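You operate a simulated robot arm through the tools that you are given. There is no shell and no other tool. Be economical: measure what you need, move in short steps, check, and stop when the job is done.

Carry out the task below with a simulated robot arm. There is one attempt and no reset: what you move stays moved.

Task
Put things in order on the window side of the quilt. At the end: the green sachet stands on top of the green dust pad; the teal drum (marked "WALTZ") from the window side of the quilt stands where the black belt stood; the orange spool from the window side of the quilt stands on top of the black iron block (marked "15C"); the black belt from the window side of the quilt is in the grey bucket; the grey battery from the window side of the quilt stands where the teal drum stood; whatever was shut is shut again. Leave all else as you found it, and nothing knocked over.
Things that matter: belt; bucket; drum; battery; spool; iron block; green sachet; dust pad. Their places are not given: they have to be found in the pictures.

It is judged by the outcome, as a careful person would: the job done as asked, and still so three seconds after it is handed in. It fails if anything else is knocked over, pushed out of place, dropped, spilled or broken.

Robot
A 7-joint arm with a two-finger parallel gripper, fixed in place. Base frame: the origin is at the foot of the arm, x ahead of it, y to its left, z up; the work surface is at about z = 0. Lengths are in mm, angles in degrees, forces in N, time in s.
With the tool pointing down near the work surface it reaches from about 220 to 580 mm from the base axis. Its first joint turns from -66.0 to 66.0 degrees. Payload 2.5 kg.
Tool frame: the origin (TCP) lies between the finger pads and is the grasp point; the fingertips stand 23 mm ahead of it; z points along the fingers, y is the line along which they close. The gripper opens to 94 mm. The fingers are 38 mm wide and 10 mm thick; the gripper's body (54 by 96 mm) begins 39 mm behind the TCP.
Orientation is that of the tool frame in the base frame, as a unit quaternion [x, y, z, w]. With the fingers straight down and closing along the base's y, the tool's x points along the base's -x, its y along +y and its z along -z.

Tools
- The arm moves only by the tool jog_arm. Its argument "targets" is a list of rows, each an object of numbers (a shift or turn left out is 0, a gripper value left out holds the last): "x", "y", "z": the shift along the tool's x, y, z in units of 200 mm (1.0 is 200 mm); "ax", "ay", "az": the turn, a rotation vector about the tool's x, y, z in units of 90 degrees (1.0 is 90 degrees); "hand": the opening in per cent of the stroke, from 0 (shut) to 100 (fully open). In form: [{"x": .., "y": .., "z": .., "ax": .., "ay": .., "az": .., "hand": ..}, ...]. A call has 1 to 8 rows; each row is the pose to reach, as a shift and turn from the pose commanded when the call began, along the tool's axes at that moment. A call with a number of a shift or a turn outside -1 to 1 is refused whole. Rows are played at 5 a second. More than 50 mm and 8.6 degrees between two rows, or a gripper value outside its range, and nothing of the call is played. A pose out of reach is approached as far as the arm can. The call stops where the force on the tool passes 40 N (or 10 N more than at its start, if that is more) or the arm is blocked; 0.2 s more then pass. Each finger travels about 108 mm/s and halts on what it meets, pressing with about 28 N; the grip force reading is that of the motor and also rises with nothing between the fingers. The clock runs only during rows and for 0.2 s after the last one: add rows that repeat a pose to give the fingers time. The reply holds the time, the measured pose of the TCP, the force on the tool along the base axes, the opening and the grip force, in the units named above and with some noise.
- Cameras (640 x 400 px; columns grow to the right, rows downward): "scene" is fixed at [139.7, -430.3, 539.5]; the picture's right is [0.56, -0.83, 0.00], its down [-0.53, -0.36, -0.77] and it looks along [0.64, 0.43, -0.64] (base axes); focal length 214 px, centre (320, 200). "wrist" rides on the gripper at [-39, 0, -44] in the tool frame; the picture's right is [0.00, -1.00, 0.00], its down [0.97, 0.00, -0.24] and it looks along [0.24, 0.00, 0.97] (tool axes); focal length 218 px, centre (320, 200).
- grab_frame(camera): a new picture of that camera. No time passes.
- locate(camera, pixels): for up to 12 pixels [column, row] of the newest picture of that camera ("zoom" is the newest enlarged one), the place [x, y, z] in the base frame of the surface seen there, good to about 3 mm. No time passes.
- zoom(camera, box): a new picture of the part [left, top, right, bottom] of that camera's present view, enlarged. No time passes.
- job_done(): hands the job in; it is judged then, once.

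Work in short steps. Measure before you move; look again where a grasp or a placing could have gone wrong, and mend it. You have 80 turns and 54 pictures in all, those below and enlarged ones among them. Open the gripper and draw the arm clear of the work before you hand the job in, unless the task says otherwise; then end with one line.

The tools are called after "Request:" as name(argument=value, ...) on one line, values as JSON. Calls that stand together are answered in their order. jog_arm: Moves the arm, as the interface text tells. Its arguments: {"type":"object","properties":{"targets":{"type":"array","items":{"type":"object","properties":{"x":{"type":"number"},"y":{"type":"number"},"z":{"type":"number"},"ax":{"type":"number"},"ay":{"type":"number"},"az":{"type":"number"},"hand":{"type":"number"}}}}},"required":["targets"]} The other tools are called the same way: grab_frame (camera) takes a picture; locate (camera, pixels) gives the place of the surface under pixels of a picture; zoom (camera, box) takes an enlarged picture of a part of a camera's view; job_done () hands the job in.

At the start:

```text
clock: 0.0
position: [341.6, 22.9, 469.2]
ee_rot: [0.001, 1.0, 0.0, 0.0]
contact_force: [-1.0, 0.1, 0.8]
finger_gap: 94.2
gripper_force: 0.0
```

scene: 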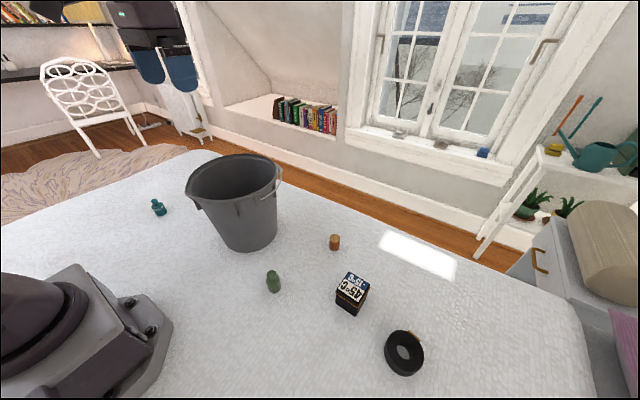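
wrist: 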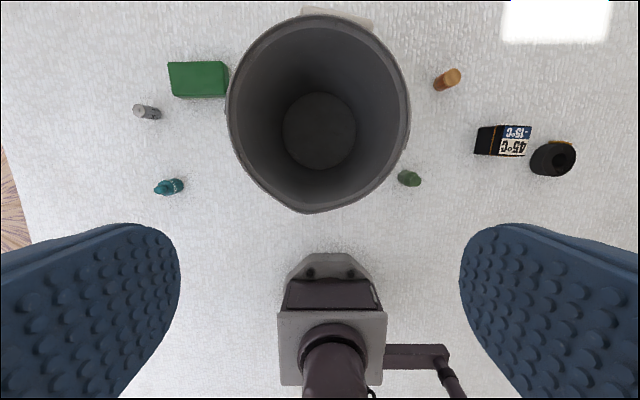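

The wrist view shows the bucket in the middle, the green box at (198,80), the grey cylinder at (147,112), teal at (170,187), orange at (447,79), green at (409,178), the black block at (503,140) and the ring at (553,158). I'll enlarge these areas to identify them.

Request:
zoom(camera="wrist", box=[390, 50, 630, 200])

Request:
zoom(camera="wrist", box=[110, 40, 270, 210])

Request:
zoom(camera="scene", box=[240, 210, 460, 390])

Request:
locate(camera="wrist", pixels=[[198, 80], [147, 112], [138, 111], [170, 187], [178, 186], [447, 79], [453, 75], [409, 178], [515, 140], [485, 140], [555, 158], [540, 160]])

```text
2.67 times, centred on (510, 125) of wrist
```

zoom: 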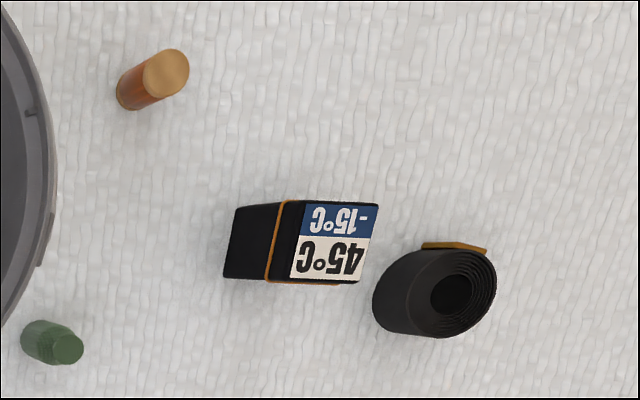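

```text
2.35 times, centred on (190, 125) of wrist
```

zoom: 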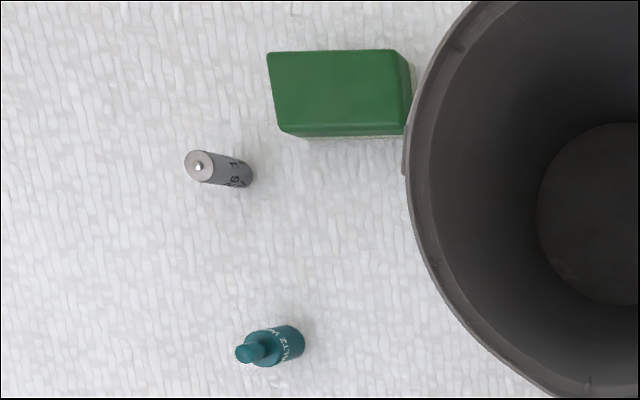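

```text
2.22 times, centred on (350, 300) of scene
```

zoom: 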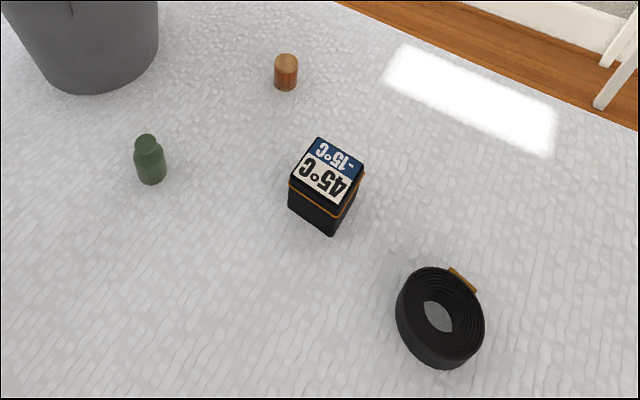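

```text
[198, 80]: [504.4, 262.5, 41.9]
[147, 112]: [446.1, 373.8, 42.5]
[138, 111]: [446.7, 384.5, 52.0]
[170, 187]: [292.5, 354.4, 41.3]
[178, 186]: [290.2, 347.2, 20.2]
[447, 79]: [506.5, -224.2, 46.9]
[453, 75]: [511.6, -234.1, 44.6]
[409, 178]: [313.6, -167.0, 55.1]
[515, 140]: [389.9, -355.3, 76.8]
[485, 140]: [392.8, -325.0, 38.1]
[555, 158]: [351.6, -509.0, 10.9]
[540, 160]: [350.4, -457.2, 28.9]
```

The objects match the task: ring = belt, bottle = sachet, green box = pad, "-15°C" block = iron block. I'll measure their outlines from the scene zoom, and the bucket rim from the wrist picture.

Request:
locate(camera="zoom", pixels=[[403, 300], [480, 320], [438, 270], [445, 352], [319, 139], [362, 164], [339, 202], [293, 178], [287, 60], [146, 140], [440, 315], [463, 280]])

Request:
locate(camera="wrist", pixels=[[320, 17], [229, 110], [408, 110], [310, 209], [320, 130], [340, 17], [365, 22], [558, 145], [573, 158], [558, 172], [533, 158], [555, 176]])

Request:
zoom(camera="scene", box=[130, 140, 290, 260])

```text
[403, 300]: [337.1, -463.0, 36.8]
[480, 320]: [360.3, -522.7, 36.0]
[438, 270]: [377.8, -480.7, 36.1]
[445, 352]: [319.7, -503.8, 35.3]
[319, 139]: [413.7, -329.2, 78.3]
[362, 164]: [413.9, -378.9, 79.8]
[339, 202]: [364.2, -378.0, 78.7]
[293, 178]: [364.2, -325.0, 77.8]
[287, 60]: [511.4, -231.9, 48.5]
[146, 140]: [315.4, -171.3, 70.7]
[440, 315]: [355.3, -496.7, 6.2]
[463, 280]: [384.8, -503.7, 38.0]
```

```text
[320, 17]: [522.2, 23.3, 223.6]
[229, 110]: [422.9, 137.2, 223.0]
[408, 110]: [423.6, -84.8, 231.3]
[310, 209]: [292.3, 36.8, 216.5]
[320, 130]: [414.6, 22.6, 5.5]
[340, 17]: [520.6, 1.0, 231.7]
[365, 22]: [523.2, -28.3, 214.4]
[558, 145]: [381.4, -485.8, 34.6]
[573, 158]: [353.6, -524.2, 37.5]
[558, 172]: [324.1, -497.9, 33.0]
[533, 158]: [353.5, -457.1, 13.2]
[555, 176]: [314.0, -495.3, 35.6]
```

```text
3.33 times, centred on (210, 200) of scene
```

zoom: 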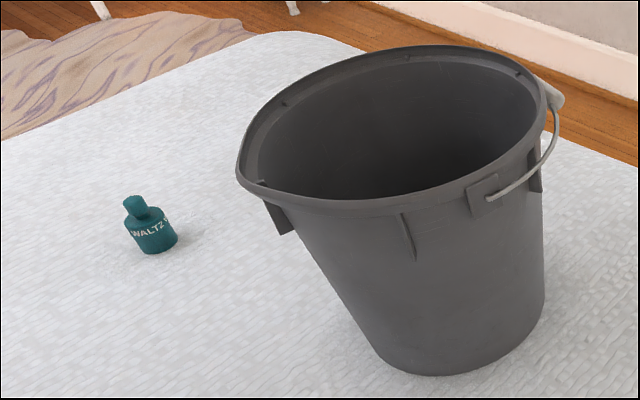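

The belt is centred near (350,-493), about 70 mm across and 36 mm high. That is a radius of about 605 mm, so I'll reach it with the tool tilted outward. First I move toward it up high, yawing so the fingers close tangentially.

Request:
jog_arm(targets=[{"x": 0.0, "y": -0.143, "z": 0.05, "az": 0.087, "hand": 100}, {"x": 0.0, "y": -0.286, "z": 0.1, "az": 0.173}, {"x": 0.0, "y": -0.429, "z": 0.15, "az": 0.26}, {"x": 0.0, "y": -0.571, "z": 0.2, "az": 0.347}, {"x": 0.0, "y": -0.714, "z": 0.25, "az": 0.433}, {"x": 0.0, "y": -0.857, "z": 0.3, "az": 0.52}, {"x": 0.0, "y": -1.0, "z": 0.35, "az": 0.607}, {"x": 0.0, "y": -1.0, "z": 0.35, "az": 0.607}])

```text
clock: 1.8
position: [342.6, -177.6, 399.3]
ee_rot: [0.46, 0.888, 0.0, 0.0]
contact_force: [0.5, 1.4, 0.0]
finger_gap: 94.0
gripper_force: 0.0
```

Now I move radially out toward the belt, at z≈250.

Request:
jog_arm(targets=[{"x": -0.136, "y": -0.126, "z": 0.107}, {"x": -0.271, "y": -0.251, "z": 0.214}, {"x": -0.407, "y": -0.377, "z": 0.321}, {"x": -0.543, "y": -0.503, "z": 0.429}, {"x": -0.679, "y": -0.629, "z": 0.536}, {"x": -0.814, "y": -0.754, "z": 0.643}, {"x": -0.95, "y": -0.88, "z": 0.75}, {"x": -0.95, "y": -0.88, "z": 0.75}])

Request:
grab_frame(camera="wrist")

```text
clock: 3.6
position: [306.8, -434.9, 249.0]
ee_rot: [0.459, 0.888, 0.0, 0.0]
contact_force: [-0.1, 0.6, 0.1]
finger_gap: 93.7
gripper_force: 0.0
```

```text
47 pictures are left
```

wrist: 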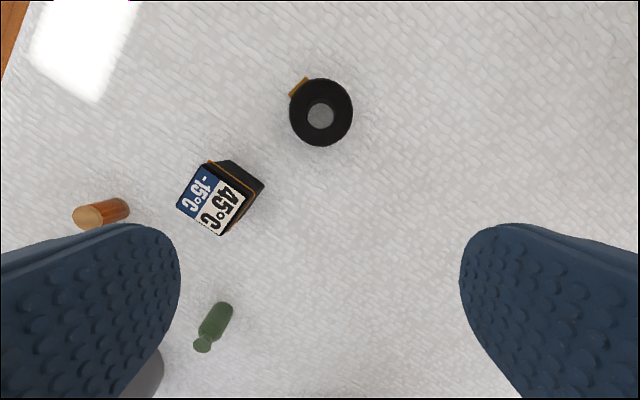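

The belt is clear in view, centred at (321,113). I'll measure its rim, and take the block, spool and sachet at the same time.

Request:
locate(camera="wrist", pixels=[[322, 81], [292, 112], [350, 111], [322, 135], [322, 143], [299, 87], [206, 165], [181, 204], [218, 233], [242, 198], [88, 216], [203, 343]])

```text
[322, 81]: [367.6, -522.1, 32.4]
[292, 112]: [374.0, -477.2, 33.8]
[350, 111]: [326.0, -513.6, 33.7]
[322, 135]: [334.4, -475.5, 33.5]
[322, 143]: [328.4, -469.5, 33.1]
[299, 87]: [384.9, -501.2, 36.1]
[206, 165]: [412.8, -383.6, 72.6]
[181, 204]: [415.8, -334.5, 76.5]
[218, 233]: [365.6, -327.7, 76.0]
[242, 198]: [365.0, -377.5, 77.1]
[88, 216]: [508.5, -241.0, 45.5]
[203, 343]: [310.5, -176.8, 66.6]
```

The belt centre is (349,-495.6), with its top at z≈34. I'll tilt 15° outward and go to a hover at z≈90 over it.

Request:
jog_arm(targets=[{"x": -0.074, "y": 0, "z": 0.159, "ay": -0.033}, {"x": -0.148, "y": 0, "z": 0.318, "ay": -0.067}, {"x": -0.222, "y": 0, "z": 0.477, "ay": -0.1}, {"x": -0.296, "y": 0, "z": 0.636, "ay": -0.133}, {"x": -0.37, "y": -0.003, "z": 0.795, "ay": -0.167}, {"x": -0.37, "y": -0.003, "z": 0.795, "ay": -0.167}])

Request:
grab_frame(camera="wrist")

```text
clock: 5.0
position: [350.9, -493.5, 90.5]
ee_rot: [0.455, 0.88, -0.061, 0.117]
contact_force: [0.7, -0.5, -0.5]
finger_gap: 94.1
gripper_force: 0.0
```

```text
46 pictures are left
```

wrist: 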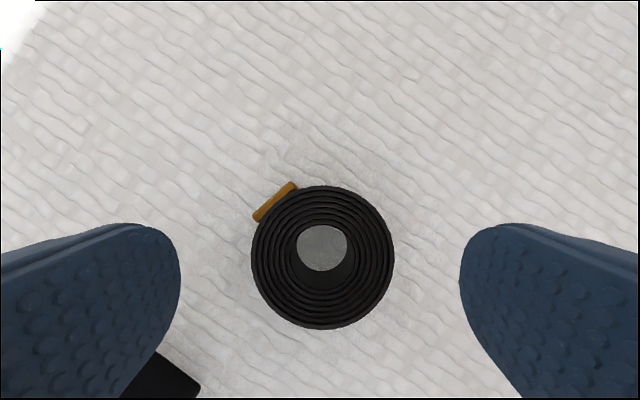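

The belt sits centred between the fingers and the buckle is clear of them. I'll descend vertically to z≈30 and close.

Request:
jog_arm(targets=[{"x": 0.026, "y": -0.003, "z": 0.097}, {"x": 0.052, "y": -0.003, "z": 0.193}, {"x": 0.077, "y": -0.003, "z": 0.288}, {"x": 0.077, "y": -0.003, "z": 0.288}, {"x": 0.077, "y": -0.003, "z": 0.288, "hand": 50}, {"x": 0.077, "y": -0.003, "z": 0.288, "hand": 50}, {"x": 0.077, "y": -0.003, "z": 0.288, "hand": 50}])

```text
clock: 6.6
position: [350.2, -496.1, 31.0]
ee_rot: [0.455, 0.881, -0.059, 0.116]
contact_force: [0.3, -0.1, -0.7]
finger_gap: 70.0
gripper_force: 28.5
```

Gripped at 70 mm with 28 N. I'll lift straight up.

Request:
jog_arm(targets=[{"x": -0.026, "z": -0.097, "hand": 50}, {"x": -0.078, "z": -0.29}, {"x": -0.13, "z": -0.483}, {"x": -0.181, "z": -0.676}, {"x": -0.233, "z": -0.869}, {"x": -0.259, "z": -0.966}, {"x": -0.259, "z": -0.966}])

Request:
grab_frame(camera="wrist")

```text
clock: 8.2
position: [348.8, -494.8, 231.9]
ee_rot: [0.455, 0.881, -0.059, 0.116]
contact_force: [0.7, -0.9, -0.7]
finger_gap: 70.0
gripper_force: 27.8
```

```text
45 pictures are left
```

wrist: 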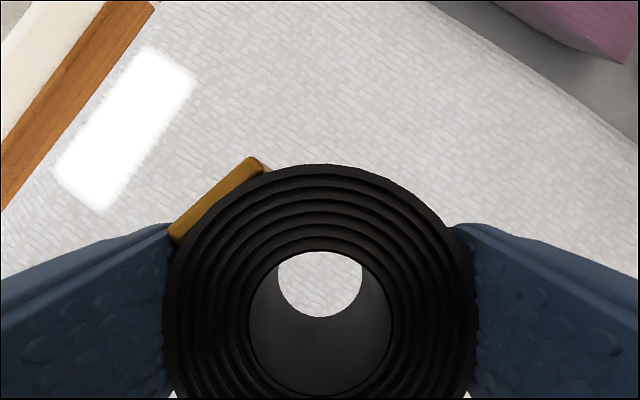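

The belt is held firmly. I'll raise it, untilt, and carry it in toward the bucket.

Request:
jog_arm(targets=[{"x": 0.111, "y": 0.083, "z": -0.133, "ay": 0.028}, {"x": 0.222, "y": 0.167, "z": -0.267, "ay": 0.056}, {"x": 0.333, "y": 0.25, "z": -0.4, "ay": 0.083}, {"x": 0.444, "y": 0.333, "z": -0.533, "ay": 0.111}, {"x": 0.555, "y": 0.417, "z": -0.667, "ay": 0.139}, {"x": 0.666, "y": 0.5, "z": -0.8, "ay": 0.167}, {"x": 0.666, "y": 0.5, "z": -0.8, "ay": 0.167}])

```text
clock: 9.8
position: [333.3, -298.2, 351.2]
ee_rot: [0.46, 0.888, 0.0, -0.002]
contact_force: [-0.2, 0.6, -1.2]
finger_gap: 70.0
gripper_force: 27.8
```

I continue halfway to the bucket while unyawing to the base-aligned orientation.

Request:
jog_arm(targets=[{"x": 0.079, "y": 0.089, "az": -0.087}, {"x": 0.157, "y": 0.177, "az": -0.173}, {"x": 0.236, "y": 0.266, "az": -0.26}, {"x": 0.314, "y": 0.354, "az": -0.347}, {"x": 0.393, "y": 0.443, "az": -0.433}, {"x": 0.471, "y": 0.531, "az": -0.52}, {"x": 0.55, "y": 0.62, "az": -0.607}, {"x": 0.55, "y": 0.62, "az": -0.607}])

```text
clock: 11.6
position: [370.6, -137.8, 351.7]
ee_rot: [0.0, 1.0, 0.0, 0.0]
contact_force: [-0.7, 0.0, -1.2]
finger_gap: 70.1
gripper_force: 28.4
```

Now I move on to above the bucket centre (408,25) and check with a picture.

Request:
jog_arm(targets=[{"x": -0.045, "y": 0.203}, {"x": -0.09, "y": 0.407}, {"x": -0.135, "y": 0.61}, {"x": -0.187, "y": 0.815}, {"x": -0.187, "y": 0.815}])

Request:
grab_frame(camera="scene")

Request:
grab_frame(camera="wrist")

```text
clock: 12.8
position: [409.1, 26.8, 351.7]
ee_rot: [0.001, 1.0, 0.0, -0.001]
contact_force: [0.2, -0.6, -1.4]
finger_gap: 69.4
gripper_force: 28.1
```

```text
44 pictures are left
```

scene: 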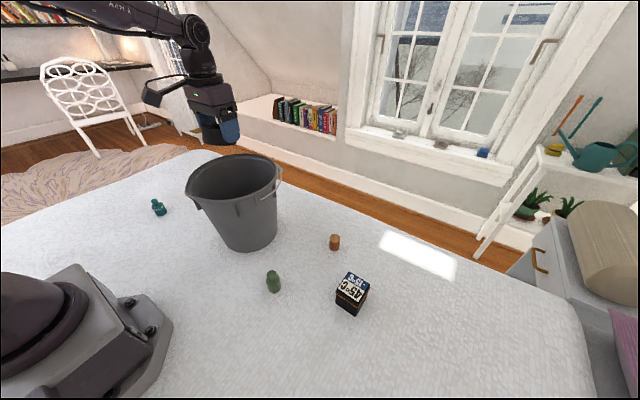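

```text
43 pictures are left
```

wrist: 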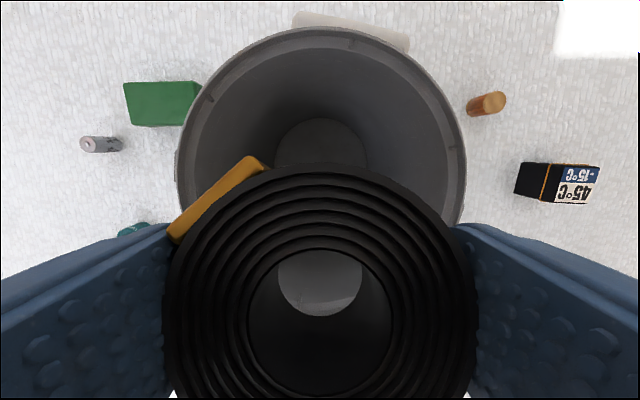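

The belt hovers over the bucket. I'll zoom in to judge whether the hand and the protrusion near (155,95) fit inside.

Request:
zoom(camera="scene", box=[100, 0, 300, 190])

Request:
locate(camera="zoom", pixels=[[150, 310], [190, 270], [365, 310], [340, 240], [420, 300], [400, 445], [370, 370], [575, 580], [300, 560], [330, 180], [290, 100]])

Request:
locate(camera="wrist", pixels=[[178, 150], [464, 150], [320, 30], [353, 18], [300, 14], [405, 42], [320, 140]])

```text
2.11 times, centred on (200, 95) of scene
```

zoom: 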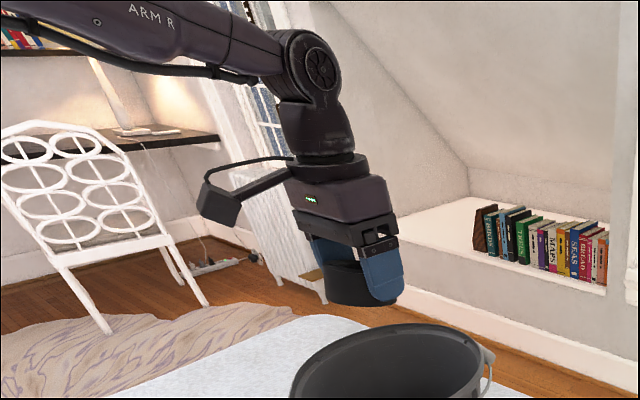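

```text
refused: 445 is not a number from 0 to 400
```

```text
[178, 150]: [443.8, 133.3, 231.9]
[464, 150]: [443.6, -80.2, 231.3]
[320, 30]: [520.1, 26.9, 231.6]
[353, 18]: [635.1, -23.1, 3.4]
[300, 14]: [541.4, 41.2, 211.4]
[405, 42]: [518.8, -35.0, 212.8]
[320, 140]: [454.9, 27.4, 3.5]
```

The hand carries a side bracket with a box at zoom (220,205). I'll locate it relative to the hand.

Request:
locate(camera="zoom", pixels=[[220, 205], [207, 200], [235, 215], [265, 185], [345, 200], [385, 225], [300, 225], [325, 165], [360, 290], [380, 280], [310, 100], [365, 165]])

```text
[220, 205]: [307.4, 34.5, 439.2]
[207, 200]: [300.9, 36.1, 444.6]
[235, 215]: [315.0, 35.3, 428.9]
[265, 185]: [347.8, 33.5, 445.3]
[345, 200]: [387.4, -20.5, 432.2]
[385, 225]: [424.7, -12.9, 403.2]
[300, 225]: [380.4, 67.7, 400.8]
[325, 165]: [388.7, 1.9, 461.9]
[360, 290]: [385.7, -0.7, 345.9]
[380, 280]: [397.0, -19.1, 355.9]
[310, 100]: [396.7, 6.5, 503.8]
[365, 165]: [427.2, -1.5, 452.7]
```

The bracket box sticks out about 108 mm on the tool +x side, 75 to 100 mm above the TCP. I'll shift the TCP to x≈434 so both the box and the belt fit inside, and lower to z≈152 first.

Request:
jog_arm(targets=[{"x": -0.06, "z": 0.05}, {"x": -0.125, "z": 0.2}, {"x": -0.125, "z": 0.4}, {"x": -0.125, "z": 0.6}, {"x": -0.125, "z": 0.8}, {"x": -0.125, "z": 1.0}, {"x": -0.125, "z": 1.0}])

Request:
zoom(camera="scene", box=[130, 60, 330, 260])

Request:
grab_frame(camera="wrist")

```text
clock: 14.4
position: [434.7, 25.2, 151.5]
ee_rot: [0.0, 1.0, 0.0, 0.0]
contact_force: [0.5, -0.3, -1.8]
finger_gap: 70.0
gripper_force: 28.3
```

```text
2.00 times, centred on (230, 160) of scene
```

zoom: 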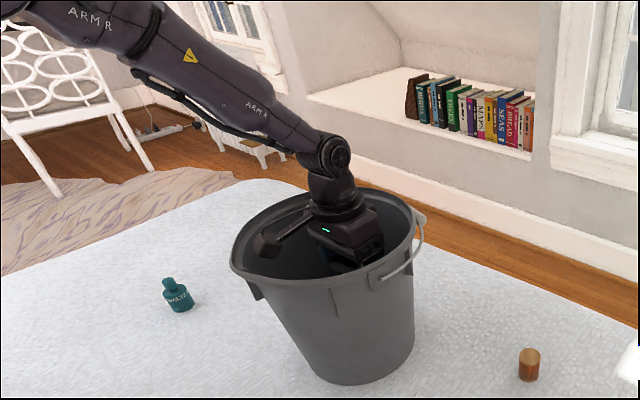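

```text
40 pictures are left
```

wrist: 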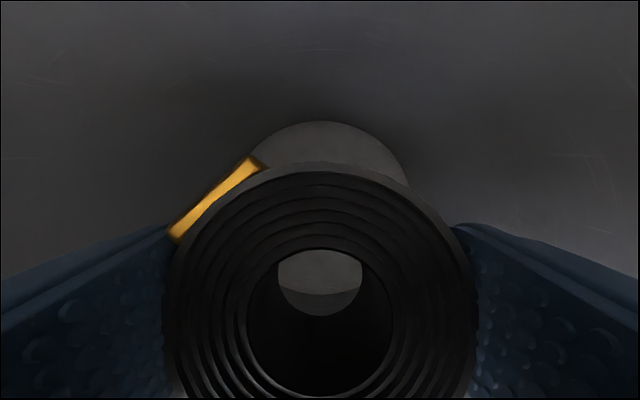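

Clear so far. I'll lower another 45 mm to z≈106 and check forearm clearance.

Request:
jog_arm(targets=[{"z": 0.075}, {"z": 0.15}, {"z": 0.225}, {"z": 0.225}])

Request:
zoom(camera="scene", box=[150, 80, 310, 220])

```text
clock: 15.4
position: [433.2, 25.5, 106.4]
ee_rot: [0.0, 1.0, 0.0, 0.0]
contact_force: [0.1, -0.2, -0.9]
finger_gap: 69.7
gripper_force: 27.7
```

```text
2.86 times, centred on (230, 150) of scene
```

zoom: 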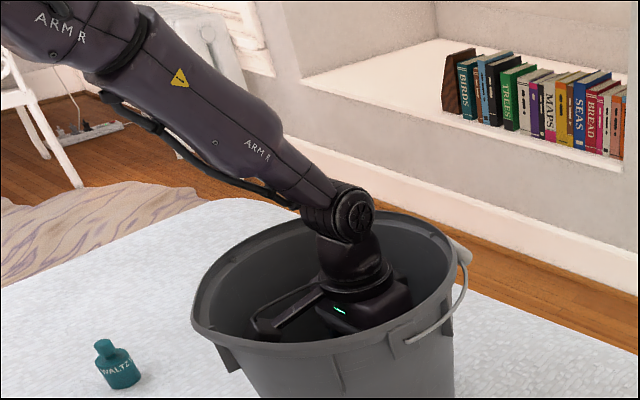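

Request:
locate(camera="zoom", pixels=[[355, 215], [335, 240], [290, 205], [240, 180], [180, 150], [195, 320], [260, 335], [265, 325]])

```text
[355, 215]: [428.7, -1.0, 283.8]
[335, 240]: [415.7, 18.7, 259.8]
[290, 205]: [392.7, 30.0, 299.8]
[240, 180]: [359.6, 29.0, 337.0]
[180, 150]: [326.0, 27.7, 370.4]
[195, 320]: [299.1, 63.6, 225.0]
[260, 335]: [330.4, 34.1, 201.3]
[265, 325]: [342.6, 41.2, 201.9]
```

The forearm and hose clear the rim by well over 100 mm, and the box (x≈328) has room. I'll lower to z≈52 and open gently.

Request:
jog_arm(targets=[{"z": 0.09}, {"z": 0.18}, {"z": 0.265}, {"z": 0.265}])

```text
clock: 16.4
position: [432.5, 25.5, 53.3]
ee_rot: [0.001, 1.0, -0.001, 0.0]
contact_force: [0.3, 0.3, -2.3]
finger_gap: 69.6
gripper_force: 28.6
```

No contact yet. I'll go 6 mm lower, open, then draw straight up.

Request:
jog_arm(targets=[{"z": 0.03, "hand": 50}, {"z": 0.03, "hand": 80}, {"z": 0.03, "hand": 98}, {"z": 0.03, "hand": 98}])

Request:
jog_arm(targets=[{"z": -0.1}, {"z": -0.3}, {"z": -0.5}, {"z": -0.7}, {"z": -0.9}, {"z": -1.0}])

Request:
grab_frame(camera="wrist")

```text
clock: 17.4
position: [432.7, 25.4, 48.0]
ee_rot: [0.001, 1.0, 0.0, 0.0]
contact_force: [-0.7, -0.3, -0.4]
finger_gap: 92.1
gripper_force: 0.0
```

```text
clock: 18.8
position: [434.6, 25.2, 247.1]
ee_rot: [0.0, 1.0, 0.001, -0.001]
contact_force: [0.9, -0.3, -0.3]
finger_gap: 92.0
gripper_force: 0.0
```

```text
38 pictures are left
```

wrist: 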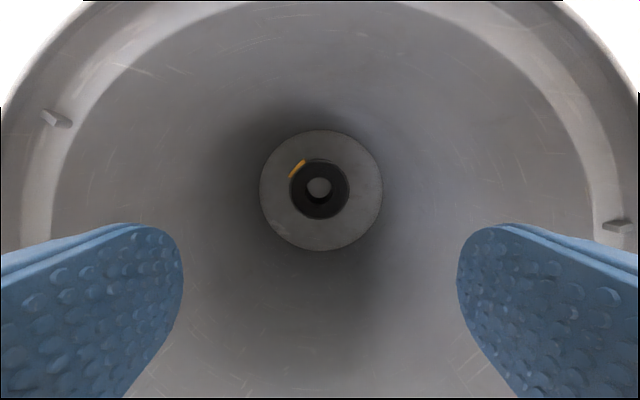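

The belt lies flat inside the bucket. I'll rise clear and move toward the teal drum on the left.

Request:
jog_arm(targets=[{"z": -0.24, "hand": 100}, {"z": -0.48}, {"x": 0.104, "y": 0.2, "z": -0.5}, {"x": 0.208, "y": 0.4, "z": -0.5}, {"x": 0.312, "y": 0.6, "z": -0.5}, {"x": 0.416, "y": 0.8, "z": -0.5}, {"x": 0.52, "y": 1.0, "z": -0.5}, {"x": 0.52, "y": 1.0, "z": -0.5}])

Request:
grab_frame(camera="wrist")

```text
clock: 20.6
position: [328.7, 225.9, 345.6]
ee_rot: [-0.001, 1.0, 0.0, -0.001]
contact_force: [-0.3, 0.2, 0.1]
finger_gap: 93.9
gripper_force: 0.1
```

```text
37 pictures are left
```

wrist: 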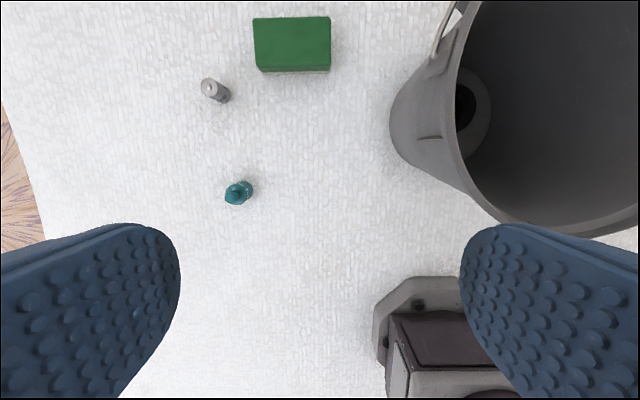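

The drum is at (240,191). I'll go above it at z≈200 with the yaw turned to its azimuth (50°).

Request:
jog_arm(targets=[{"x": 0.031, "y": 0.086, "z": 0.104, "az": -0.08}, {"x": 0.063, "y": 0.171, "z": 0.209, "az": -0.16}, {"x": 0.094, "y": 0.257, "z": 0.313, "az": -0.24}, {"x": 0.126, "y": 0.343, "z": 0.417, "az": -0.32}, {"x": 0.157, "y": 0.429, "z": 0.521, "az": -0.4}, {"x": 0.189, "y": 0.514, "z": 0.626, "az": -0.48}, {"x": 0.22, "y": 0.6, "z": 0.73, "az": -0.56}, {"x": 0.22, "y": 0.6, "z": 0.73, "az": -0.56}])

Request:
zoom(camera="wrist", box=[220, 100, 420, 300])

```text
clock: 22.4
position: [285.9, 345.8, 201.0]
ee_rot: [-0.426, 0.905, 0.0, 0.0]
contact_force: [0.0, -0.2, -1.0]
finger_gap: 93.9
gripper_force: 0.2
```

```text
2.00 times, centred on (320, 200) of wrist
```

zoom: 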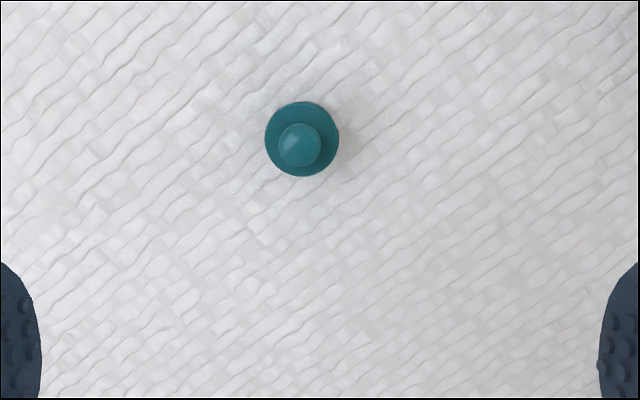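

Request:
locate(camera="zoom", pixels=[[300, 146], [268, 138], [336, 136], [303, 106], [318, 170], [300, 172], [328, 120]])

Request:
zoom(camera="scene", box=[130, 180, 190, 230])

```text
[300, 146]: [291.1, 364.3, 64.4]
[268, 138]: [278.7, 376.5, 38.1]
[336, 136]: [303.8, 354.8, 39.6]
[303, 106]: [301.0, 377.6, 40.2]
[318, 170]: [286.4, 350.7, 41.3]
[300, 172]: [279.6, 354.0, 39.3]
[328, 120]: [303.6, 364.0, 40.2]
```

```text
8.00 times, centred on (160, 205) of scene
```

zoom: 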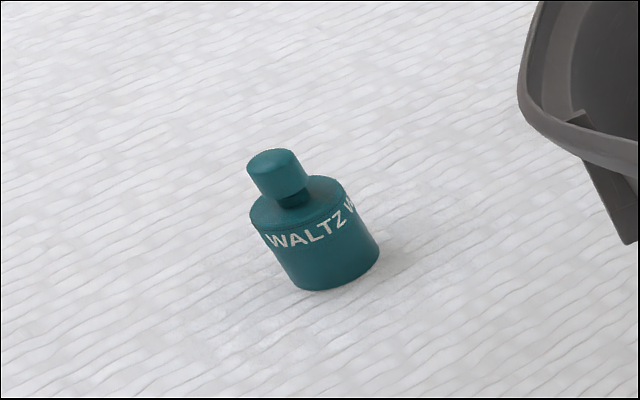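

The drum is centred at (291,365.5), with a body about 33 mm across and 40 high and its knob top at 64. I'll tilt 15° outward, the same as the placing tilt, and hover over it at z≈110.

Request:
jog_arm(targets=[{"x": -0.031, "y": 0.014, "z": 0.152, "ay": -0.056}, {"x": -0.061, "y": 0.029, "z": 0.303, "ay": -0.111}, {"x": -0.092, "y": 0.043, "z": 0.455, "ay": -0.167}, {"x": -0.092, "y": 0.043, "z": 0.455, "ay": -0.167}])

Request:
grab_frame(camera="wrist")

```text
clock: 23.4
position: [290.3, 365.9, 109.4]
ee_rot: [-0.421, 0.898, 0.055, 0.119]
contact_force: [-0.3, -0.2, -0.5]
finger_gap: 94.0
gripper_force: 0.0
```

```text
34 pictures are left
```

wrist: 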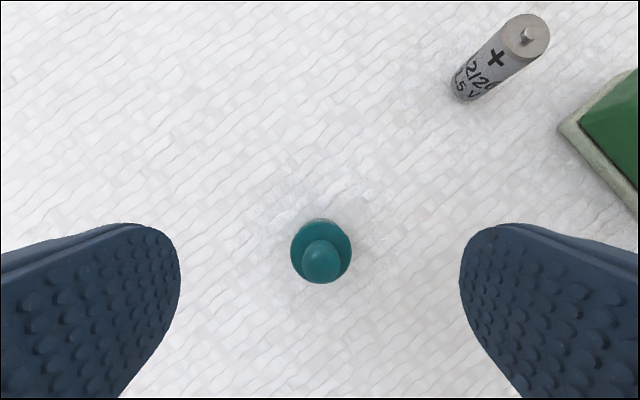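

It is centred. I'll descend 76 mm vertically and close.

Request:
jog_arm(targets=[{"x": 0.033, "z": 0.123}, {"x": 0.066, "z": 0.246}, {"x": 0.099, "z": 0.369}, {"x": 0.099, "z": 0.369}, {"x": 0.099, "z": 0.369, "hand": 20}, {"x": 0.099, "z": 0.369, "hand": 20}, {"x": 0.099, "z": 0.369, "hand": 20}, {"x": 0.099, "z": 0.369, "hand": 20}])

```text
clock: 25.2
position: [290.1, 366.3, 34.2]
ee_rot: [-0.421, 0.898, 0.056, 0.118]
contact_force: [-0.9, -0.9, 0.0]
finger_gap: 34.2
gripper_force: 28.3
```

Gripped at 34 mm with TCP z 34. I'll lift straight up.

Request:
jog_arm(targets=[{"x": -0.026, "z": -0.097}, {"x": -0.078, "z": -0.29}, {"x": -0.13, "z": -0.483}, {"x": -0.181, "z": -0.676}, {"x": -0.233, "z": -0.869}, {"x": -0.259, "z": -0.966}])

Request:
jog_arm(targets=[{"x": 0.0, "z": -0.2, "ay": 0.04}, {"x": 0.03, "z": -0.4, "ay": 0.08}, {"x": 0.06, "z": -0.55, "ay": 0.12}, {"x": 0.1, "z": -0.62, "ay": 0.167}, {"x": 0.1, "z": -0.62, "ay": 0.167}])

Request:
grab_frame(camera="wrist")

```text
clock: 26.6
position: [291.6, 365.3, 232.9]
ee_rot: [-0.422, 0.897, 0.055, 0.118]
contact_force: [-0.1, -0.1, -0.9]
finger_gap: 33.8
gripper_force: 27.7
```

```text
clock: 27.8
position: [257.0, 327.2, 347.8]
ee_rot: [-0.425, 0.905, 0.0, 0.0]
contact_force: [0.0, -0.2, -1.0]
finger_gap: 34.2
gripper_force: 28.0
```

```text
33 pictures are left
```

wrist: 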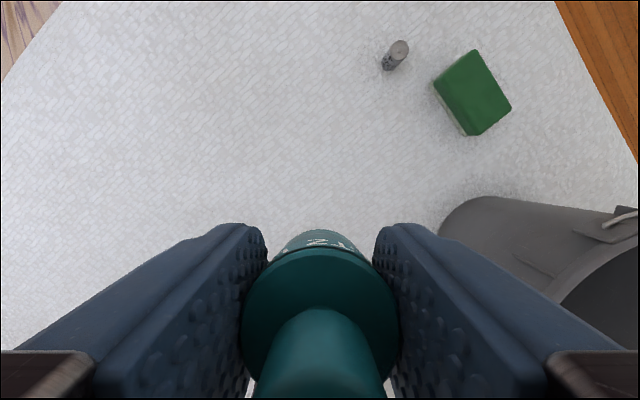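

I carry it over in stages, first to about (350,140) while unyawing.

Request:
jog_arm(targets=[{"x": 0.061, "y": -0.136, "az": 0.08}, {"x": 0.121, "y": -0.273, "az": 0.16}, {"x": 0.182, "y": -0.409, "az": 0.24}, {"x": 0.243, "y": -0.546, "az": 0.32}, {"x": 0.304, "y": -0.682, "az": 0.4}, {"x": 0.364, "y": -0.819, "az": 0.48}, {"x": 0.425, "y": -0.955, "az": 0.56}, {"x": 0.425, "y": -0.955, "az": 0.56}])

Request:
jog_arm(targets=[{"y": -0.125, "az": 0.076}, {"y": -0.25, "az": 0.152}, {"y": -0.375, "az": 0.228}, {"y": -0.5, "az": 0.304}, {"y": -0.625, "az": 0.38}, {"y": -0.75, "az": 0.456}, {"y": -0.875, "az": 0.532}, {"y": -1.0, "az": 0.609}])

```text
clock: 29.6
position: [350.4, 138.1, 348.4]
ee_rot: [0.002, 1.0, 0.0, 0.0]
contact_force: [0.5, 0.6, -1.7]
finger_gap: 34.3
gripper_force: 27.9
```

```text
clock: 31.4
position: [350.4, -61.8, 346.4]
ee_rot: [0.462, 0.887, 0.0, 0.0]
contact_force: [-0.5, -0.4, -0.2]
finger_gap: 33.9
gripper_force: 27.9
```

Next I go out toward the belt's former place, ending at a hover with the 15° tilt.

Request:
jog_arm(targets=[{"x": -0.15, "y": -0.104, "z": 0.0}, {"x": -0.3, "y": -0.208, "z": 0.1}, {"x": -0.45, "y": -0.312, "z": 0.2}, {"x": -0.6, "y": -0.417, "z": 0.3}, {"x": -0.75, "y": -0.521, "z": 0.4}, {"x": -0.9, "y": -0.625, "z": 0.5}, {"x": -0.9, "y": -0.625, "z": 0.5}])

Request:
jog_arm(targets=[{"x": -0.146, "y": -0.104, "z": 0.113, "ay": -0.028}, {"x": -0.291, "y": -0.208, "z": 0.227, "ay": -0.056}, {"x": -0.437, "y": -0.312, "z": 0.34, "ay": -0.083}, {"x": -0.583, "y": -0.416, "z": 0.453, "ay": -0.111}, {"x": -0.729, "y": -0.52, "z": 0.567, "ay": -0.139}, {"x": -0.875, "y": -0.624, "z": 0.68, "ay": -0.167}, {"x": -0.875, "y": -0.624, "z": 0.68, "ay": -0.167}])

```text
clock: 33.0
position: [351.0, -279.8, 248.3]
ee_rot: [0.46, 0.888, 0.0, -0.001]
contact_force: [0.5, -0.2, -1.5]
finger_gap: 34.3
gripper_force: 28.4
```

```text
clock: 34.6
position: [350.1, -497.6, 111.9]
ee_rot: [0.457, 0.88, -0.06, 0.116]
contact_force: [-0.6, 0.0, -0.5]
finger_gap: 33.8
gripper_force: 28.0
```

I'm over the spot (350,-497). I'll lower about 77 mm to the grip height.

Request:
jog_arm(targets=[{"x": 0.036, "z": 0.12}, {"x": 0.072, "z": 0.24}, {"x": 0.095, "z": 0.32}, {"x": 0.105, "z": 0.371}, {"x": 0.105, "z": 0.371}])

Request:
zoom(camera="scene", box=[320, 260, 480, 390])

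```text
clock: 35.8
position: [350.0, -495.1, 34.5]
ee_rot: [0.457, 0.88, -0.059, 0.115]
contact_force: [0.7, 0.0, -0.7]
finger_gap: 34.3
gripper_force: 28.9
```

```text
3.08 times, centred on (400, 325) of scene
```

zoom: 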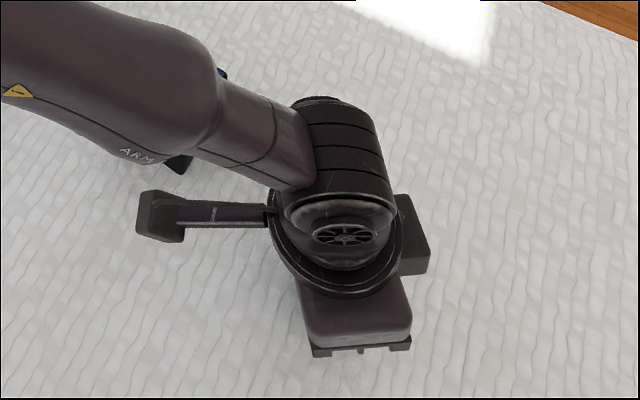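

At grip height with no contact force. I'll ease 1 mm down, open, and rise straight up.

Request:
jog_arm(targets=[{"x": 0.001, "z": 0.005, "hand": 35}, {"x": 0.001, "z": 0.005, "hand": 42}, {"x": 0.001, "z": 0.005, "hand": 60}, {"x": 0.001, "z": 0.005, "hand": 80}, {"x": 0.001, "z": 0.005, "hand": 80}])

Request:
jog_arm(targets=[{"x": -0.026, "z": -0.097}, {"x": -0.078, "z": -0.29}, {"x": -0.13, "z": -0.483}, {"x": -0.181, "z": -0.676}, {"x": -0.233, "z": -0.869}, {"x": -0.259, "z": -0.966}])

Request:
grab_frame(camera="wrist")

```text
clock: 37.0
position: [349.3, -495.8, 33.1]
ee_rot: [0.457, 0.88, -0.06, 0.116]
contact_force: [0.8, -0.1, -0.8]
finger_gap: 75.2
gripper_force: 0.1
```

```text
clock: 38.4
position: [349.2, -493.4, 233.8]
ee_rot: [0.457, 0.88, -0.06, 0.117]
contact_force: [0.7, -0.2, 0.3]
finger_gap: 75.3
gripper_force: 0.0
```

```text
31 pictures are left
```

wrist: 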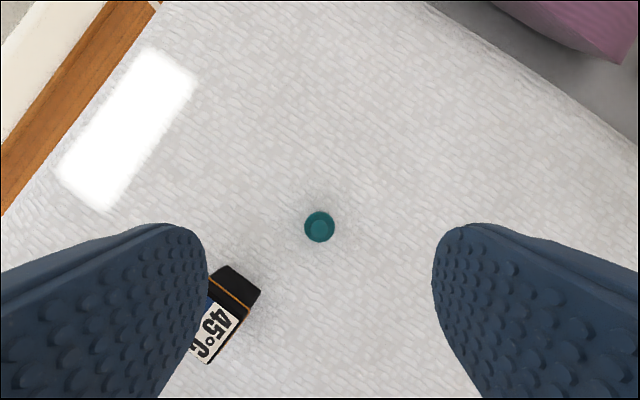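

The drum stands upright at (320,227) in the picture. Next is the orange spool: I untilt and move toward it.

Request:
jog_arm(targets=[{"x": 0.091, "y": 0.15, "z": -0.045, "ay": 0.033, "hand": 100}, {"x": 0.183, "y": 0.3, "z": -0.09, "ay": 0.067}, {"x": 0.274, "y": 0.45, "z": -0.136, "ay": 0.1}, {"x": 0.366, "y": 0.6, "z": -0.181, "ay": 0.133}, {"x": 0.457, "y": 0.75, "z": -0.226, "ay": 0.167}, {"x": 0.457, "y": 0.75, "z": -0.226, "ay": 0.167}])

```text
clock: 39.8
position: [416.3, -325.5, 252.7]
ee_rot: [0.461, 0.887, 0.0, -0.001]
contact_force: [0.0, -0.5, -1.2]
finger_gap: 94.0
gripper_force: 0.1
```

Now to above the spool at z≈180, yawed to its azimuth (-24.5°).

Request:
jog_arm(targets=[{"x": 0.036, "y": 0.122, "z": 0.073, "az": -0.067}, {"x": 0.072, "y": 0.244, "z": 0.146, "az": -0.135}, {"x": 0.108, "y": 0.365, "z": 0.219, "az": -0.202}, {"x": 0.144, "y": 0.487, "z": 0.292, "az": -0.27}, {"x": 0.18, "y": 0.609, "z": 0.365, "az": -0.337}, {"x": 0.18, "y": 0.609, "z": 0.365, "az": -0.337}])

Request:
grab_frame(camera="wrist")

```text
clock: 41.2
position: [493.9, -226.7, 178.9]
ee_rot: [0.211, 0.978, 0.0, 0.001]
contact_force: [0.7, -0.2, 0.4]
finger_gap: 94.0
gripper_force: 0.1
```

```text
30 pictures are left
```

wrist: 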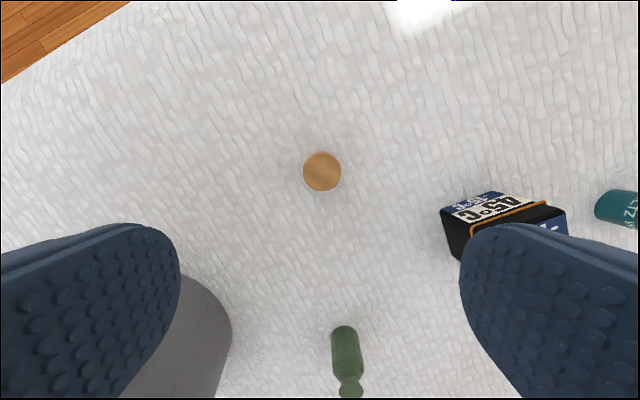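

Request:
locate(camera="wrist", pixels=[[322, 171], [305, 171], [339, 171], [322, 154], [322, 188]])

```text
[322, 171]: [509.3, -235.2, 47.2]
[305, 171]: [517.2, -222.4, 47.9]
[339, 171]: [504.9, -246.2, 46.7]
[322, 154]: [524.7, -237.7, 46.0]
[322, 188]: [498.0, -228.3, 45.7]
```

The spool is centred at (511,-234), 27 mm across and 47 high. I'll shift over it, descend to z≈28 and close.

Request:
jog_arm(targets=[{"x": -0.0925, "y": 0.0015, "z": 0.15}, {"x": -0.0925, "y": 0.0015, "z": 0.35}, {"x": -0.0925, "y": 0.0015, "z": 0.55}, {"x": -0.0925, "y": 0.0015, "z": 0.755}, {"x": -0.0925, "y": 0.0015, "z": 0.755, "hand": 100}, {"x": -0.0925, "y": 0.0015, "z": 0.755, "hand": 15}, {"x": -0.0925, "y": 0.0015, "z": 0.755, "hand": 15}, {"x": -0.0925, "y": 0.0015, "z": 0.755, "hand": 15}])

Request:
jog_arm(targets=[{"z": 0.0}, {"z": -0.1}, {"z": -0.3}, {"z": -0.5}, {"z": -0.7}, {"z": -0.7}])

Request:
grab_frame(camera="wrist")

```text
clock: 43.0
position: [510.1, -234.9, 28.3]
ee_rot: [0.213, 0.977, 0.0, 0.0]
contact_force: [-0.3, 0.3, 0.1]
finger_gap: 30.9
gripper_force: 28.2
```

```text
clock: 44.4
position: [511.4, -232.3, 169.9]
ee_rot: [0.212, 0.977, -0.001, -0.001]
contact_force: [0.0, -1.1, -0.2]
finger_gap: 30.7
gripper_force: 27.7
```

```text
29 pictures are left
```

wrist: 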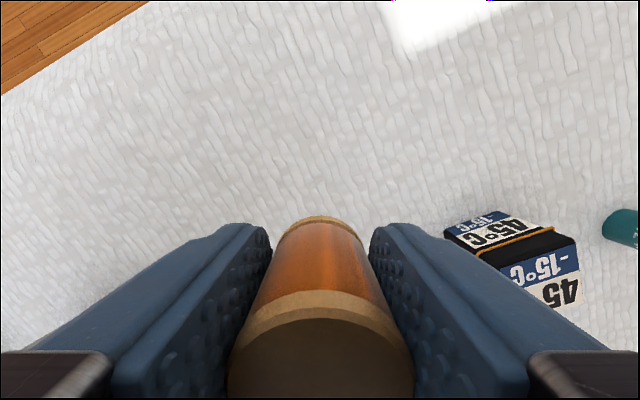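

Spool held at 31 mm. I'll move it over the block's top centre (389.5,-354), yawing by 18°.

Request:
jog_arm(targets=[{"x": 0.06, "y": -0.161, "az": 0.04}, {"x": 0.12, "y": -0.323, "az": 0.08}, {"x": 0.18, "y": -0.484, "az": 0.12}, {"x": 0.24, "y": -0.646, "az": 0.16}, {"x": 0.3, "y": -0.807, "az": 0.2}, {"x": 0.3, "y": -0.807, "az": 0.2}])

Request:
zoom(camera="scene", box=[280, 200, 440, 340])

```text
clock: 45.8
position: [389.2, -356.9, 169.3]
ee_rot: [0.363, 0.932, 0.0, 0.0]
contact_force: [0.3, 0.5, 0.0]
finger_gap: 30.9
gripper_force: 27.8
```

```text
2.86 times, centred on (360, 270) of scene
```

zoom: 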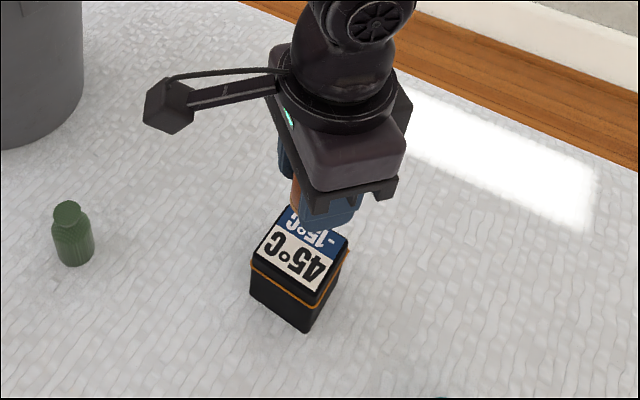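

Request:
locate(camera="zoom", pixels=[[256, 254], [314, 289], [343, 240], [300, 255], [320, 260], [285, 245]])

```text
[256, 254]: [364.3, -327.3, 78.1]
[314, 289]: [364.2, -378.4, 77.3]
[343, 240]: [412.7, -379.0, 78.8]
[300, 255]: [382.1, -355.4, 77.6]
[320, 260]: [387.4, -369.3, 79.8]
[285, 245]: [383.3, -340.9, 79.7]
```

Block centre is (388.5,-353), top at z≈78.5. I'll correct slightly and lower so the spool bottom meets the top.

Request:
jog_arm(targets=[{"x": 0.015, "y": 0.013, "z": 0.1}, {"x": 0.015, "y": 0.013, "z": 0.2}, {"x": 0.015, "y": 0.013, "z": 0.28}, {"x": 0.015, "y": 0.013, "z": 0.306}, {"x": 0.015, "y": 0.013, "z": 0.306}])

Request:
zoom(camera="scene", box=[300, 220, 420, 340])

```text
clock: 47.0
position: [388.6, -353.4, 108.7]
ee_rot: [0.363, 0.932, 0.001, 0.0]
contact_force: [0.0, 0.0, 0.0]
finger_gap: 31.1
gripper_force: 28.2
```

```text
3.33 times, centred on (360, 280) of scene
```

zoom: 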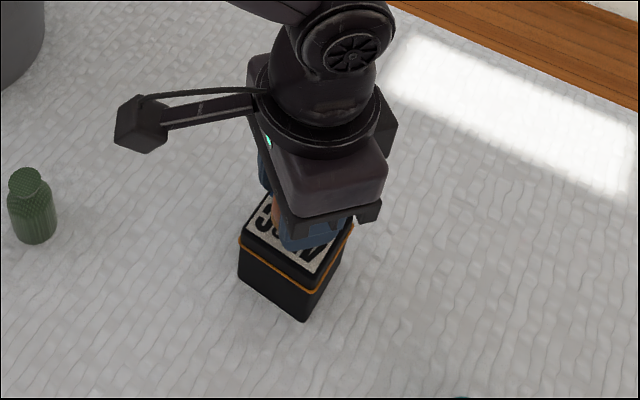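

No contact yet. I'll lower another 1.5 mm and read the force.

Request:
jog_arm(targets=[{"z": 0.004}, {"z": 0.0075}, {"z": 0.0075}])

```text
clock: 47.8
position: [389.0, -351.3, 106.6]
ee_rot: [0.363, 0.932, 0.0, 0.001]
contact_force: [-0.2, 0.3, -0.9]
finger_gap: 30.7
gripper_force: 28.0
```

I estimate about 1 mm or less of gap remains. I'll go down 0.6 mm, open gently, and rise.

Request:
jog_arm(targets=[{"z": 0.003}, {"z": 0.003, "hand": 33}, {"z": 0.003, "hand": 40}, {"z": 0.003, "hand": 55}, {"z": 0.003, "hand": 80}, {"z": 0.003, "hand": 80}])

Request:
jog_arm(targets=[{"z": -0.1}, {"z": -0.3}, {"z": -0.5}, {"z": -0.7}, {"z": -0.7}])

Request:
grab_frame(camera="wrist")

```text
clock: 49.2
position: [388.1, -351.4, 105.7]
ee_rot: [0.363, 0.932, 0.0, 0.0]
contact_force: [-0.3, 0.1, 0.5]
finger_gap: 75.3
gripper_force: 0.1
```

```text
clock: 50.4
position: [388.7, -354.0, 246.2]
ee_rot: [0.362, 0.932, 0.0, 0.0]
contact_force: [0.0, -0.3, -0.5]
finger_gap: 75.2
gripper_force: 0.0
```

```text
26 pictures are left
```

wrist: 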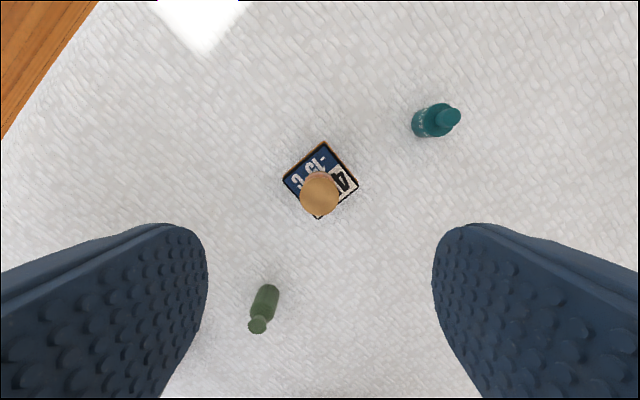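

The spool stands on the block. Next is the green sachet near (313,-172): I move above it.

Request:
jog_arm(targets=[{"x": 0.182, "y": 0.083, "az": -0.03, "hand": 100}, {"x": 0.364, "y": 0.165, "az": -0.061}, {"x": 0.546, "y": 0.248, "az": -0.091}, {"x": 0.728, "y": 0.33, "az": -0.122}, {"x": 0.91, "y": 0.413, "az": -0.152}, {"x": 0.91, "y": 0.413, "z": 0.1, "az": -0.152}, {"x": 0.91, "y": 0.413, "z": 0.2, "az": -0.152}, {"x": 0.91, "y": 0.413, "z": 0.2, "az": -0.152}])

Request:
grab_frame(camera="wrist")

```text
clock: 52.2
position: [310.4, -168.5, 206.8]
ee_rot: [0.249, 0.968, -0.001, 0.0]
contact_force: [0.2, 0.0, 0.9]
finger_gap: 93.9
gripper_force: 0.0
```

```text
25 pictures are left
```

wrist: 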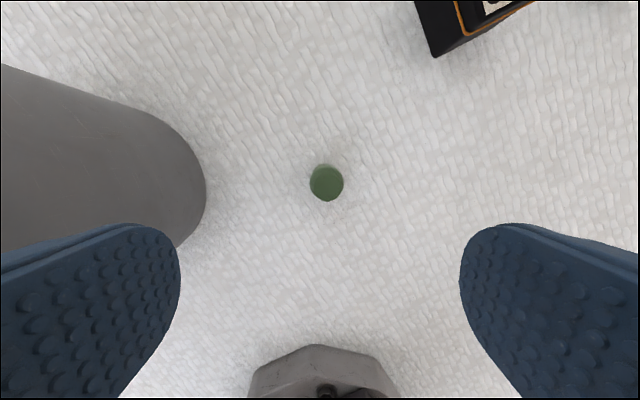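

Request:
locate(camera="wrist", pixels=[[327, 184], [313, 184], [341, 184], [327, 170], [327, 198], [327, 162]])

Request:
zoom(camera="scene", box=[250, 255, 300, 300])

```text
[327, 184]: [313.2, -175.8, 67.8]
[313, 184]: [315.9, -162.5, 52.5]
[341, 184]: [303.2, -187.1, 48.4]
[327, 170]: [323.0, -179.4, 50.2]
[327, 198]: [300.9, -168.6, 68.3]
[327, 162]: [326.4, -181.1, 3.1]
```

```text
8.89 times, centred on (275, 278) of scene
```

zoom: 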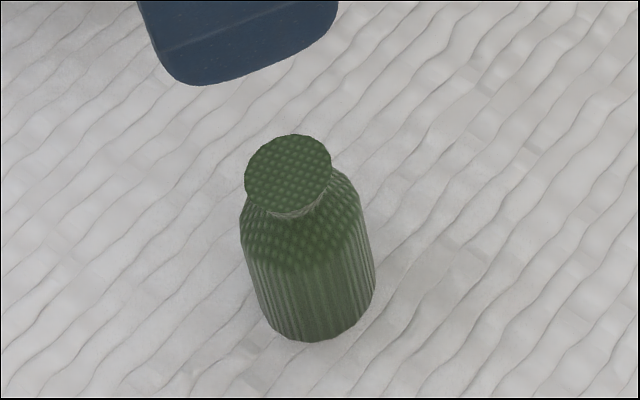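

The sachet is centred near (311,-174), with its body to z≈45 and its cap top at 69. I'll descend to z≈36 and close on the body.

Request:
jog_arm(targets=[{"x": -0.016, "y": -0.025, "z": 0.2}, {"x": -0.016, "y": -0.025, "z": 0.42}, {"x": -0.016, "y": -0.025, "z": 0.64}, {"x": -0.016, "y": -0.025, "z": 0.854}, {"x": -0.016, "y": -0.025, "z": 0.854}, {"x": -0.016, "y": -0.025, "z": 0.854, "hand": 15}, {"x": -0.016, "y": -0.025, "z": 0.854, "hand": 15}, {"x": -0.016, "y": -0.025, "z": 0.854, "hand": 15}])

Request:
jog_arm(targets=[{"z": 0.0, "hand": 15}, {"z": -0.1}, {"z": -0.3}, {"z": -0.5}, {"z": -0.75}, {"z": -1.0}, {"z": -1.0}])

Request:
grab_frame(camera="wrist")

```text
clock: 54.0
position: [312.3, -173.4, 35.3]
ee_rot: [0.249, 0.969, 0.0, 0.0]
contact_force: [0.7, 0.0, 0.4]
finger_gap: 30.3
gripper_force: 27.6
```

```text
clock: 55.6
position: [311.4, -174.9, 236.3]
ee_rot: [0.248, 0.969, 0.0, -0.001]
contact_force: [0.4, -1.2, 0.4]
finger_gap: 30.2
gripper_force: 27.9
```

```text
23 pictures are left
```

wrist: 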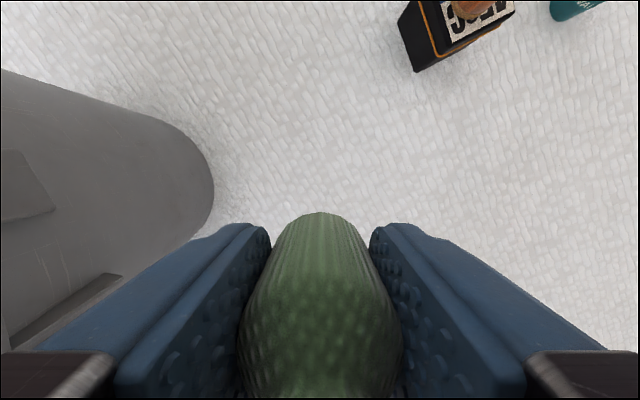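

Held well. I'll raise it above bucket height and carry it across toward the pad.

Request:
jog_arm(targets=[{"z": -0.2}, {"z": -0.4}, {"z": -0.575}, {"x": 0.016, "y": 0.134, "z": -0.575, "az": -0.08}, {"x": 0.033, "y": 0.268, "z": -0.575, "az": -0.16}, {"x": 0.049, "y": 0.401, "z": -0.575, "az": -0.24}, {"x": 0.065, "y": 0.535, "z": -0.575, "az": -0.32}, {"x": 0.065, "y": 0.535, "z": -0.575, "az": -0.32}])

```text
clock: 57.4
position: [350.6, -74.5, 349.9]
ee_rot: [0.0, 1.0, -0.001, 0.001]
contact_force: [-0.3, 0.2, -0.1]
finger_gap: 30.2
gripper_force: 28.4
```

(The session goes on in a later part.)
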